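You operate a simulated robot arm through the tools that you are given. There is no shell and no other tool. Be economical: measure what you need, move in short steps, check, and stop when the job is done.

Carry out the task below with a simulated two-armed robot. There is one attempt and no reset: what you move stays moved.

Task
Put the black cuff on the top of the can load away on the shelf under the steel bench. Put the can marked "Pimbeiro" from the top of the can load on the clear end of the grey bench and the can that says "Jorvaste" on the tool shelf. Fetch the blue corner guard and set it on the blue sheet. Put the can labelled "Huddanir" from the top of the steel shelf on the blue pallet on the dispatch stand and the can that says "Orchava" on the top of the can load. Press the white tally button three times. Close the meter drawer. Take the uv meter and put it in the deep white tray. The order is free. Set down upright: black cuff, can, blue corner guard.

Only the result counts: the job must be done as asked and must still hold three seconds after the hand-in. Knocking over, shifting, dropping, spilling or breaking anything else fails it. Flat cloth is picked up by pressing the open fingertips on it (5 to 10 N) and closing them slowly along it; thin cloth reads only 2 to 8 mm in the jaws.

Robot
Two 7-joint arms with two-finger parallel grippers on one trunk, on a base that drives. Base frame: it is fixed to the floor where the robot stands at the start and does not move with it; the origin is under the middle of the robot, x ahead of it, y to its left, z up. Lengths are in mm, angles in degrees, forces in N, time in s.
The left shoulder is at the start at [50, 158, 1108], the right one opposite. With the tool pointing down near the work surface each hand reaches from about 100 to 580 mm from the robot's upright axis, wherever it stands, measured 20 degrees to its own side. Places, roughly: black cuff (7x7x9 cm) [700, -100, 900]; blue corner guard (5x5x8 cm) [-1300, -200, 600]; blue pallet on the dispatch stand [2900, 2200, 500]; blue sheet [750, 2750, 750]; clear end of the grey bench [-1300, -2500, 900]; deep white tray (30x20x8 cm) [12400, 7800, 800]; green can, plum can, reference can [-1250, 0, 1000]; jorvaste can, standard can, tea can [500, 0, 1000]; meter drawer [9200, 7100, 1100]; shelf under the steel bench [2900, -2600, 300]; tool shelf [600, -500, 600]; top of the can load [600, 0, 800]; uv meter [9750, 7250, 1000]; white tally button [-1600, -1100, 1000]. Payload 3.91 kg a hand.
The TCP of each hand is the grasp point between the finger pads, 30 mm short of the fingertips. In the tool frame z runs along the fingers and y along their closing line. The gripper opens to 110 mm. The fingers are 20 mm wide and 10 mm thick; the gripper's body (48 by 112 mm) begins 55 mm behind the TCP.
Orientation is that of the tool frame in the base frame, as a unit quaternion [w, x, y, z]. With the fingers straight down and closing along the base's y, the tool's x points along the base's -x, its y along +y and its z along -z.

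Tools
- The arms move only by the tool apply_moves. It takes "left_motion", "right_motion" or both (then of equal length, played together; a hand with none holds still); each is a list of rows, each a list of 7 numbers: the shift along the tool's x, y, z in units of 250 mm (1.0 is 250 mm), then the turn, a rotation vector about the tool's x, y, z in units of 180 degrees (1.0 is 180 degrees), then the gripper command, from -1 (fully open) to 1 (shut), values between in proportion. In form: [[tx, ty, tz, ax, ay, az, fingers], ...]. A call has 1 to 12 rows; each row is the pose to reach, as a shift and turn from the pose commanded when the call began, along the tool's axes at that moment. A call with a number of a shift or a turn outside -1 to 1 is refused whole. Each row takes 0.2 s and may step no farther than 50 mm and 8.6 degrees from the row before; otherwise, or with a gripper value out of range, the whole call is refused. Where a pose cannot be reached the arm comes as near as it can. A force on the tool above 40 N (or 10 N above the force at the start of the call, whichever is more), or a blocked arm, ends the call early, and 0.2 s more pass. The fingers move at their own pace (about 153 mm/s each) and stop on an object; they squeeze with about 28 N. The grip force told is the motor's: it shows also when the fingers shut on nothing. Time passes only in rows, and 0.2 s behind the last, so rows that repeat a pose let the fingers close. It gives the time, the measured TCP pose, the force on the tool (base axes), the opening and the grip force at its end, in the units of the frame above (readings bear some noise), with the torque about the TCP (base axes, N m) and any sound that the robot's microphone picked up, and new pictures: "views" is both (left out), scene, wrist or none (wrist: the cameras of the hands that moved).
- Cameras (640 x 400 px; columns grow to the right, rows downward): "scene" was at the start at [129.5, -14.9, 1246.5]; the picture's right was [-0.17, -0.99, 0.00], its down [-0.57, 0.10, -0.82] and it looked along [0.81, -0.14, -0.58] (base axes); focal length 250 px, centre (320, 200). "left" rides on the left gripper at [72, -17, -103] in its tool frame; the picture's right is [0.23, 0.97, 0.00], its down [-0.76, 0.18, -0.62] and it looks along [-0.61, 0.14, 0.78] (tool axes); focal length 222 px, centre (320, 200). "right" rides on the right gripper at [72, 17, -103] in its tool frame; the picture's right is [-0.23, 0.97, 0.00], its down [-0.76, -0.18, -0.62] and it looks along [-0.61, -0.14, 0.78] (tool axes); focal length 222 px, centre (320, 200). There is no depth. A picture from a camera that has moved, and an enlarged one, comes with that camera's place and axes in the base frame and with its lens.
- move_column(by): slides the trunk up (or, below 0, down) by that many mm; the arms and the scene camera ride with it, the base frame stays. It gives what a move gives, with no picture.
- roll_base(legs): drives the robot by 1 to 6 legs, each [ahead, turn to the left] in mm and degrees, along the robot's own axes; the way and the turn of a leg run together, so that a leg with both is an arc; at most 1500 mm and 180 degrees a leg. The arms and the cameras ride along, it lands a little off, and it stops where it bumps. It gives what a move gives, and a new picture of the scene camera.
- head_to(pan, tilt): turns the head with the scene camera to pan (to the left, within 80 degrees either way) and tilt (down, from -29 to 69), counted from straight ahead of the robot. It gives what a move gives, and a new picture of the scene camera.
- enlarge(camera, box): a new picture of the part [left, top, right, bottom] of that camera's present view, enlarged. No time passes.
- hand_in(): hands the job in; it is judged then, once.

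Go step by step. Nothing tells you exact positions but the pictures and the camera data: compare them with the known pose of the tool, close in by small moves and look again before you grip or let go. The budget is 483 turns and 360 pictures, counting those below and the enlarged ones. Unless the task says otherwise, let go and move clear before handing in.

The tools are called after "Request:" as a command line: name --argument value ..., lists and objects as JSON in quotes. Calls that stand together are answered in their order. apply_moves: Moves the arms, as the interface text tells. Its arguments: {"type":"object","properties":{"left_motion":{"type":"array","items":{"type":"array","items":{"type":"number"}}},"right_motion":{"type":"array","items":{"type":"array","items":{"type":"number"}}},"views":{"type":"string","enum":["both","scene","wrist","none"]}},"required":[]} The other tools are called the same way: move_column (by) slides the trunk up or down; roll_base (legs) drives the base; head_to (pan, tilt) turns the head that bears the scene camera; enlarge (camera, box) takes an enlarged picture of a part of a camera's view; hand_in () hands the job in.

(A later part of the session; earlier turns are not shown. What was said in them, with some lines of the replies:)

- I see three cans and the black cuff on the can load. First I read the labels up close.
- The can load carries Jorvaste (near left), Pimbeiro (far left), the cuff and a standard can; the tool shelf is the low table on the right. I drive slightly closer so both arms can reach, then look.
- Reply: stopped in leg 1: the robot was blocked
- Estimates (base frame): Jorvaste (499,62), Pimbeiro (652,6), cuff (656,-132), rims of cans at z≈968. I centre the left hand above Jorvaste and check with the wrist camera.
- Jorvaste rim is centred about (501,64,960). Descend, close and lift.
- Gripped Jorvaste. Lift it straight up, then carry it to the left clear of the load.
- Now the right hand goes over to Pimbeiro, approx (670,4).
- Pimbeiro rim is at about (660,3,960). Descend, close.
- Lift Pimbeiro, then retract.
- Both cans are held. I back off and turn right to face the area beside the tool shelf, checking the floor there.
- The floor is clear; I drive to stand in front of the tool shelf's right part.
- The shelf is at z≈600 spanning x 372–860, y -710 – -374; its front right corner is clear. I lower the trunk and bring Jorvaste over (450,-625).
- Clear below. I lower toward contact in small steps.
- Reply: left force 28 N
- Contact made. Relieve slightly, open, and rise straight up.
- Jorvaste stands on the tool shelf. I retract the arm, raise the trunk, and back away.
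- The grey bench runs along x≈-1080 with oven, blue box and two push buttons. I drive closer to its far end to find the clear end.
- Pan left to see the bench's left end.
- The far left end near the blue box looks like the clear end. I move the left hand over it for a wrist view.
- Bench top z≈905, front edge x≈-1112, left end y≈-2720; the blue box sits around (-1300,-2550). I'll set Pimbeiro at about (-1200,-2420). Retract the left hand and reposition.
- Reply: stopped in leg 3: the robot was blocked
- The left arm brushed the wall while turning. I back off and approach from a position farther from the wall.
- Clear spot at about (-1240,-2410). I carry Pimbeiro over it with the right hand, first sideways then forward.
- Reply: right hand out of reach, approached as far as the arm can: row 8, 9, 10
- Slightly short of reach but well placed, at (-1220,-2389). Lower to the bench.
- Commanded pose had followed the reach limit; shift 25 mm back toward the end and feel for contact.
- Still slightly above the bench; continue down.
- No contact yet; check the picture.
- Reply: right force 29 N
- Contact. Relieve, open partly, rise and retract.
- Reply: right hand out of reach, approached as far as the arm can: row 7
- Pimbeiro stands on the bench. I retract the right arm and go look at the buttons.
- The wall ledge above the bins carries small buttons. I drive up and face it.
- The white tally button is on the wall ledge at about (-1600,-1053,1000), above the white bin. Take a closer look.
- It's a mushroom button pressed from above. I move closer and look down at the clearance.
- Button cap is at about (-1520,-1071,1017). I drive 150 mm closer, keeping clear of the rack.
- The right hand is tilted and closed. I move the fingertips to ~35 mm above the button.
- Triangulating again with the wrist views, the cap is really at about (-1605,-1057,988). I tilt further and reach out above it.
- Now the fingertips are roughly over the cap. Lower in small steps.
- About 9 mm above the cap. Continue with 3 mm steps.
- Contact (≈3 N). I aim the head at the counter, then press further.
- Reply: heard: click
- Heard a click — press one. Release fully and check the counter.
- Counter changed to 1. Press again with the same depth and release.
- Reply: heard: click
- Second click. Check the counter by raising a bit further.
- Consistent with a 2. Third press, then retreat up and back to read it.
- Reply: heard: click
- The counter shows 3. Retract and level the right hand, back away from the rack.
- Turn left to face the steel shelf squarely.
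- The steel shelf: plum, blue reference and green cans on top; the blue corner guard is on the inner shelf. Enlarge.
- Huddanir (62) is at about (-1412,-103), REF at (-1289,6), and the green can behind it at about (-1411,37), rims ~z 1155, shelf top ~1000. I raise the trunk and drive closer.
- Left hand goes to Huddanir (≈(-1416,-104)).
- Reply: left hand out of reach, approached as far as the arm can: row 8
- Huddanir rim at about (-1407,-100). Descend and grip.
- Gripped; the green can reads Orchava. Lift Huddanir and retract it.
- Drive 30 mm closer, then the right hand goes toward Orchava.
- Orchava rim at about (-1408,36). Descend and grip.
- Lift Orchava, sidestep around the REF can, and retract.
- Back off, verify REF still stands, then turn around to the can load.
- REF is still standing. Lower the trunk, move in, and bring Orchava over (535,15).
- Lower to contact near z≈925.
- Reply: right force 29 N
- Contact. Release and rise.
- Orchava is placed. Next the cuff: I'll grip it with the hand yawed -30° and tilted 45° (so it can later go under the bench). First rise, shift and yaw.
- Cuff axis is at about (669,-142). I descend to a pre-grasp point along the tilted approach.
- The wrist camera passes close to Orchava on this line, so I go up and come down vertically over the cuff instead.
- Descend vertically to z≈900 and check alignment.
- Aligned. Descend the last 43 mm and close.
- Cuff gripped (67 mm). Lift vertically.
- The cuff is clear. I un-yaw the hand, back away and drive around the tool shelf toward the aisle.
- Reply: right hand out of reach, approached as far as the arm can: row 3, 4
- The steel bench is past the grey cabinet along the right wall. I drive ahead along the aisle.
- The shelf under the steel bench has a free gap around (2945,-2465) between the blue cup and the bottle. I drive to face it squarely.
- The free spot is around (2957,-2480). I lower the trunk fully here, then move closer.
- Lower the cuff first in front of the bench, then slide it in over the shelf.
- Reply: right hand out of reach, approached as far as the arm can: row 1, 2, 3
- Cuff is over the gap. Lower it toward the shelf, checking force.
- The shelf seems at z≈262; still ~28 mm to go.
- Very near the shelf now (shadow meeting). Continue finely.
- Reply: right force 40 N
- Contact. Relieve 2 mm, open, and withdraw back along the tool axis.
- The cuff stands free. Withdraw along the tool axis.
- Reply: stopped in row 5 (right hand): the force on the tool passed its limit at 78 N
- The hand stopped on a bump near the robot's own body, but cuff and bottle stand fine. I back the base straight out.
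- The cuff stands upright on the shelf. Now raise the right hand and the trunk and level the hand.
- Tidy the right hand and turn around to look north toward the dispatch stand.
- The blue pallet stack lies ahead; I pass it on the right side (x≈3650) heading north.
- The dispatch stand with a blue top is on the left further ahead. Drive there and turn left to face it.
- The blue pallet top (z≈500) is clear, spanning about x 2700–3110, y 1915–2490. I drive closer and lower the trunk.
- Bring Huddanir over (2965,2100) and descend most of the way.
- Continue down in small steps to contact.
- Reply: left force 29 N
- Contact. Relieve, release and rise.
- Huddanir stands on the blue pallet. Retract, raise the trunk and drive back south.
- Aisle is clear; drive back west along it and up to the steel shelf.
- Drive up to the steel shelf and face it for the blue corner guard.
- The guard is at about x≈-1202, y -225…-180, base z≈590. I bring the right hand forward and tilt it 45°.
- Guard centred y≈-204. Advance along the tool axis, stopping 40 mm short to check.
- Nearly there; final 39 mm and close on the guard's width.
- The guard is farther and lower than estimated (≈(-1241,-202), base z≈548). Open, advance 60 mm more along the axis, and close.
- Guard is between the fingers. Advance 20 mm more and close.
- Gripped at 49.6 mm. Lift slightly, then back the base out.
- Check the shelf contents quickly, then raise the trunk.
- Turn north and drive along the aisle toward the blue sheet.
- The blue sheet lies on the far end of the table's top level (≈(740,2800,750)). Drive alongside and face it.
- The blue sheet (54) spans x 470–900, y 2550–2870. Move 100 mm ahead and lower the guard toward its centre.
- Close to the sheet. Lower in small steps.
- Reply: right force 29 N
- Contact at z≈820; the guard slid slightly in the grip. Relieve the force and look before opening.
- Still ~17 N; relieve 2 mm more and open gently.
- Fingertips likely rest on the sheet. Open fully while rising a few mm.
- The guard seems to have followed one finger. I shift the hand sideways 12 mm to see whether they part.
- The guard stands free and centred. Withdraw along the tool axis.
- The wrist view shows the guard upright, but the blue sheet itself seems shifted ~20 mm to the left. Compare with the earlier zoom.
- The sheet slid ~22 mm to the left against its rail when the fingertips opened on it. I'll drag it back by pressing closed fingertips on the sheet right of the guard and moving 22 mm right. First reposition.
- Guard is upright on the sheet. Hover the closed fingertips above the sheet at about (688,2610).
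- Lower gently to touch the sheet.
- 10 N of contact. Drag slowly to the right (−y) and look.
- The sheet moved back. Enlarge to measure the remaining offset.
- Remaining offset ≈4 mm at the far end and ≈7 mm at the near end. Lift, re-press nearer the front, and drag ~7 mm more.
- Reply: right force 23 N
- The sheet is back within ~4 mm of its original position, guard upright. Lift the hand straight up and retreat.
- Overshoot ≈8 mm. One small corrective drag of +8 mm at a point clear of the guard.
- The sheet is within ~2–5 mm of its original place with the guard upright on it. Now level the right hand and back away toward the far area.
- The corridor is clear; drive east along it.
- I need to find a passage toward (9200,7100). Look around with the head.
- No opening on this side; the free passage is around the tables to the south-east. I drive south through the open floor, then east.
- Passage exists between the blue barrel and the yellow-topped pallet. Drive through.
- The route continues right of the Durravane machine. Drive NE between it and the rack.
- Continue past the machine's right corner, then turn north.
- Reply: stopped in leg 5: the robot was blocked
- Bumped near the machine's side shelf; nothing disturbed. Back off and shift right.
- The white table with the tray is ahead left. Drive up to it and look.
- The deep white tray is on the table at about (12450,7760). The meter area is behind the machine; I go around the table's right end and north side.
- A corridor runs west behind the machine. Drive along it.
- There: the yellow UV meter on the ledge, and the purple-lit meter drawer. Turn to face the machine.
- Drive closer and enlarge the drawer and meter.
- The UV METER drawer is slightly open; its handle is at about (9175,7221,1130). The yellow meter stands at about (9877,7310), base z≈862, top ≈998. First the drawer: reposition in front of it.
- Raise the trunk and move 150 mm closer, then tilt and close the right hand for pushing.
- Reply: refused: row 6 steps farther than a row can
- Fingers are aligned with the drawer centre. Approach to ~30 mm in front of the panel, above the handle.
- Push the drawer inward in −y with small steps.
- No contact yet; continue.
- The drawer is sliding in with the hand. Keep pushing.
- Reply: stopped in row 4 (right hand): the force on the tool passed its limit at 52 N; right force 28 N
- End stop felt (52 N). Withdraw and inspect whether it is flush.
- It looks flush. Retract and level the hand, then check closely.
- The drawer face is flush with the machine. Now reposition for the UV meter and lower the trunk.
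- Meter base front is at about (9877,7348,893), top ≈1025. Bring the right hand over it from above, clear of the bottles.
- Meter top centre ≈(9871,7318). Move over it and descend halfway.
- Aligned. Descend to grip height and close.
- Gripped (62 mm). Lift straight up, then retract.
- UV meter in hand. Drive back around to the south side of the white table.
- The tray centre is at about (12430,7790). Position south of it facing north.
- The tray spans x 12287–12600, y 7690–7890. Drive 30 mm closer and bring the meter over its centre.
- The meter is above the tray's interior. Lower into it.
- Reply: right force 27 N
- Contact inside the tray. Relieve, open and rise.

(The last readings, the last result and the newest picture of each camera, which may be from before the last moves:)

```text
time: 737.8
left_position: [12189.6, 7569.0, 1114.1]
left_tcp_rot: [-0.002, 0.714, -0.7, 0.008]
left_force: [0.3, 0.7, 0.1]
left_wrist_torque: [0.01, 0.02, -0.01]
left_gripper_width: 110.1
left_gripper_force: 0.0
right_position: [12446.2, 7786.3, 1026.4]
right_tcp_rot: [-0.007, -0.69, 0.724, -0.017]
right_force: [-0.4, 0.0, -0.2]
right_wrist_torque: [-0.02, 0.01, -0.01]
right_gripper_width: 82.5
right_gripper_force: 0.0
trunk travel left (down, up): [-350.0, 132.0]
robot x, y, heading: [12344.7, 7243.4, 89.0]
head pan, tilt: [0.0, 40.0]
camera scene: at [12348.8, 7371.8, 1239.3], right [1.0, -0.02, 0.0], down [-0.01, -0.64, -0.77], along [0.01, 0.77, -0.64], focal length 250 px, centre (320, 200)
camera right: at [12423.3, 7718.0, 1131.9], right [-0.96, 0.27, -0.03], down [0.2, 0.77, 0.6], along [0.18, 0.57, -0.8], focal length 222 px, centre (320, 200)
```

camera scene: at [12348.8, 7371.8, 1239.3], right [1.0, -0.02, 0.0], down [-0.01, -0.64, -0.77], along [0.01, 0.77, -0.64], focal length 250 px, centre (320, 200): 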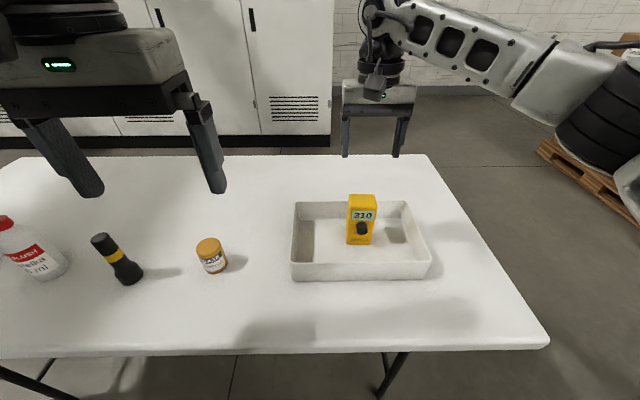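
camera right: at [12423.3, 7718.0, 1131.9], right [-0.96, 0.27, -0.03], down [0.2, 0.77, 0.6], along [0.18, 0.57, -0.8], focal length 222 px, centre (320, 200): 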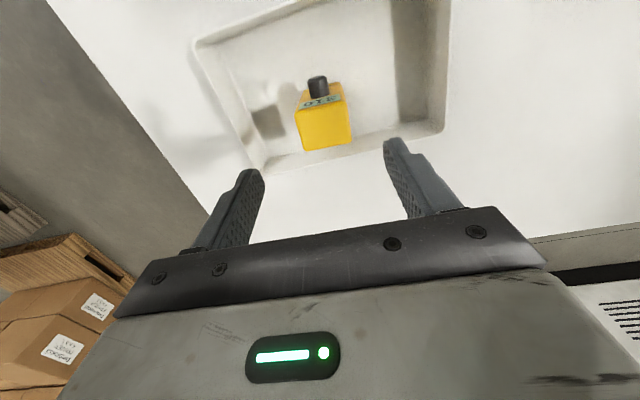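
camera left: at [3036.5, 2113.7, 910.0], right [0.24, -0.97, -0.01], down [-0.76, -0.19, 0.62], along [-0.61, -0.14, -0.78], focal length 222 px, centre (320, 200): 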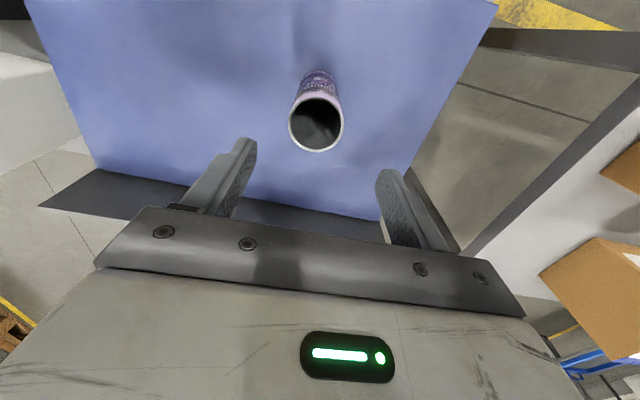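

The meter stands in the tray, and the drawer was seen flush. Move clear and hand in.

Request:
apply_moves --right_motion '[[0.1, 0, -0.15, 0, 0, 0, -0.5], [0.28, 0, -0.3, 0, 0, 0, -0.5], [0.45, 0, -0.35, 0, 0, 0, -0.5]]' --views "none"

Request:
roll_base --legs '[[-200, 0]]'

```text
refused: row 2 steps farther than a row can; nothing moved
```

```text
time: 739.4
left_position: [12186.9, 7369.4, 1114.4]
left_tcp_rot: [-0.002, 0.712, -0.702, 0.009]
left_force: [-0.5, -0.2, -0.1]
left_wrist_torque: [0.04, 0.02, 0.0]
left_gripper_width: 110.1
left_gripper_force: 0.0
right_position: [12442.8, 7587.9, 1025.3]
right_tcp_rot: [-0.005, -0.69, 0.724, -0.017]
right_force: [0.2, -0.1, 0.3]
right_wrist_torque: [-0.04, -0.02, 0.0]
right_gripper_width: 82.8
right_gripper_force: 0.0
trunk travel left (down, up): [-350.0, 132.0]
robot x, y, heading: [12343.8, 7044.7, 89.2]
head pan, tilt: [0.0, 40.0]
camera scene: at [12346.0, 7172.5, 1239.4], right [1.0, -0.02, 0.0], down [-0.01, -0.64, -0.77], along [0.01, 0.77, -0.64], focal length 250 px, centre (320, 200)
```

scene: 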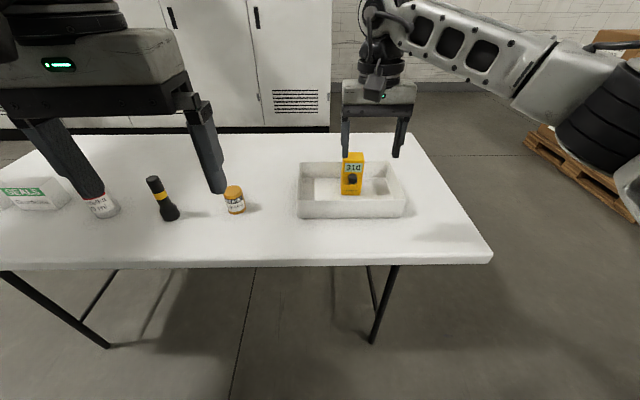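

The arm moved back over the meter without touching it; everything stands. Hand in.

Request:
hand_in

```text
The job is handed in.
```

I finished every part of the job and handed it in, with one accidental shift along the way: the blue sheet slid about 22 mm while I was setting down the corner guard.

- **Blue sheet:** I dragged it back to within about 2–5 mm of where it started. If that still counts as shifting something else, it could fail the job.
- **Black cuff:** it stands upright on the shelf under the steel bench.
- **Pimbeiro:** it stands on the clear end of the grey bench.
- **Jorvaste:** it stands on the tool shelf.
- **Huddanir:** it stands on the blue pallet on the dispatch stand.
- **Orchava:** it stands on the top of the can load.
- **Blue corner guard:** it stands upright on the blue sheet.
- **White tally button:** I pressed it three times and its counter reads 3.
- **Meter drawer:** I pushed it in until it stopped. It looked flush, but I checked that by camera only.
- **UV meter:** it stands in the deep white tray.

The robot also bumped into things a few times while moving: the bottom of the can load, the wall by the grey bench, and the shelf on the side of the machine. I saw nothing knocked over or moved by those.
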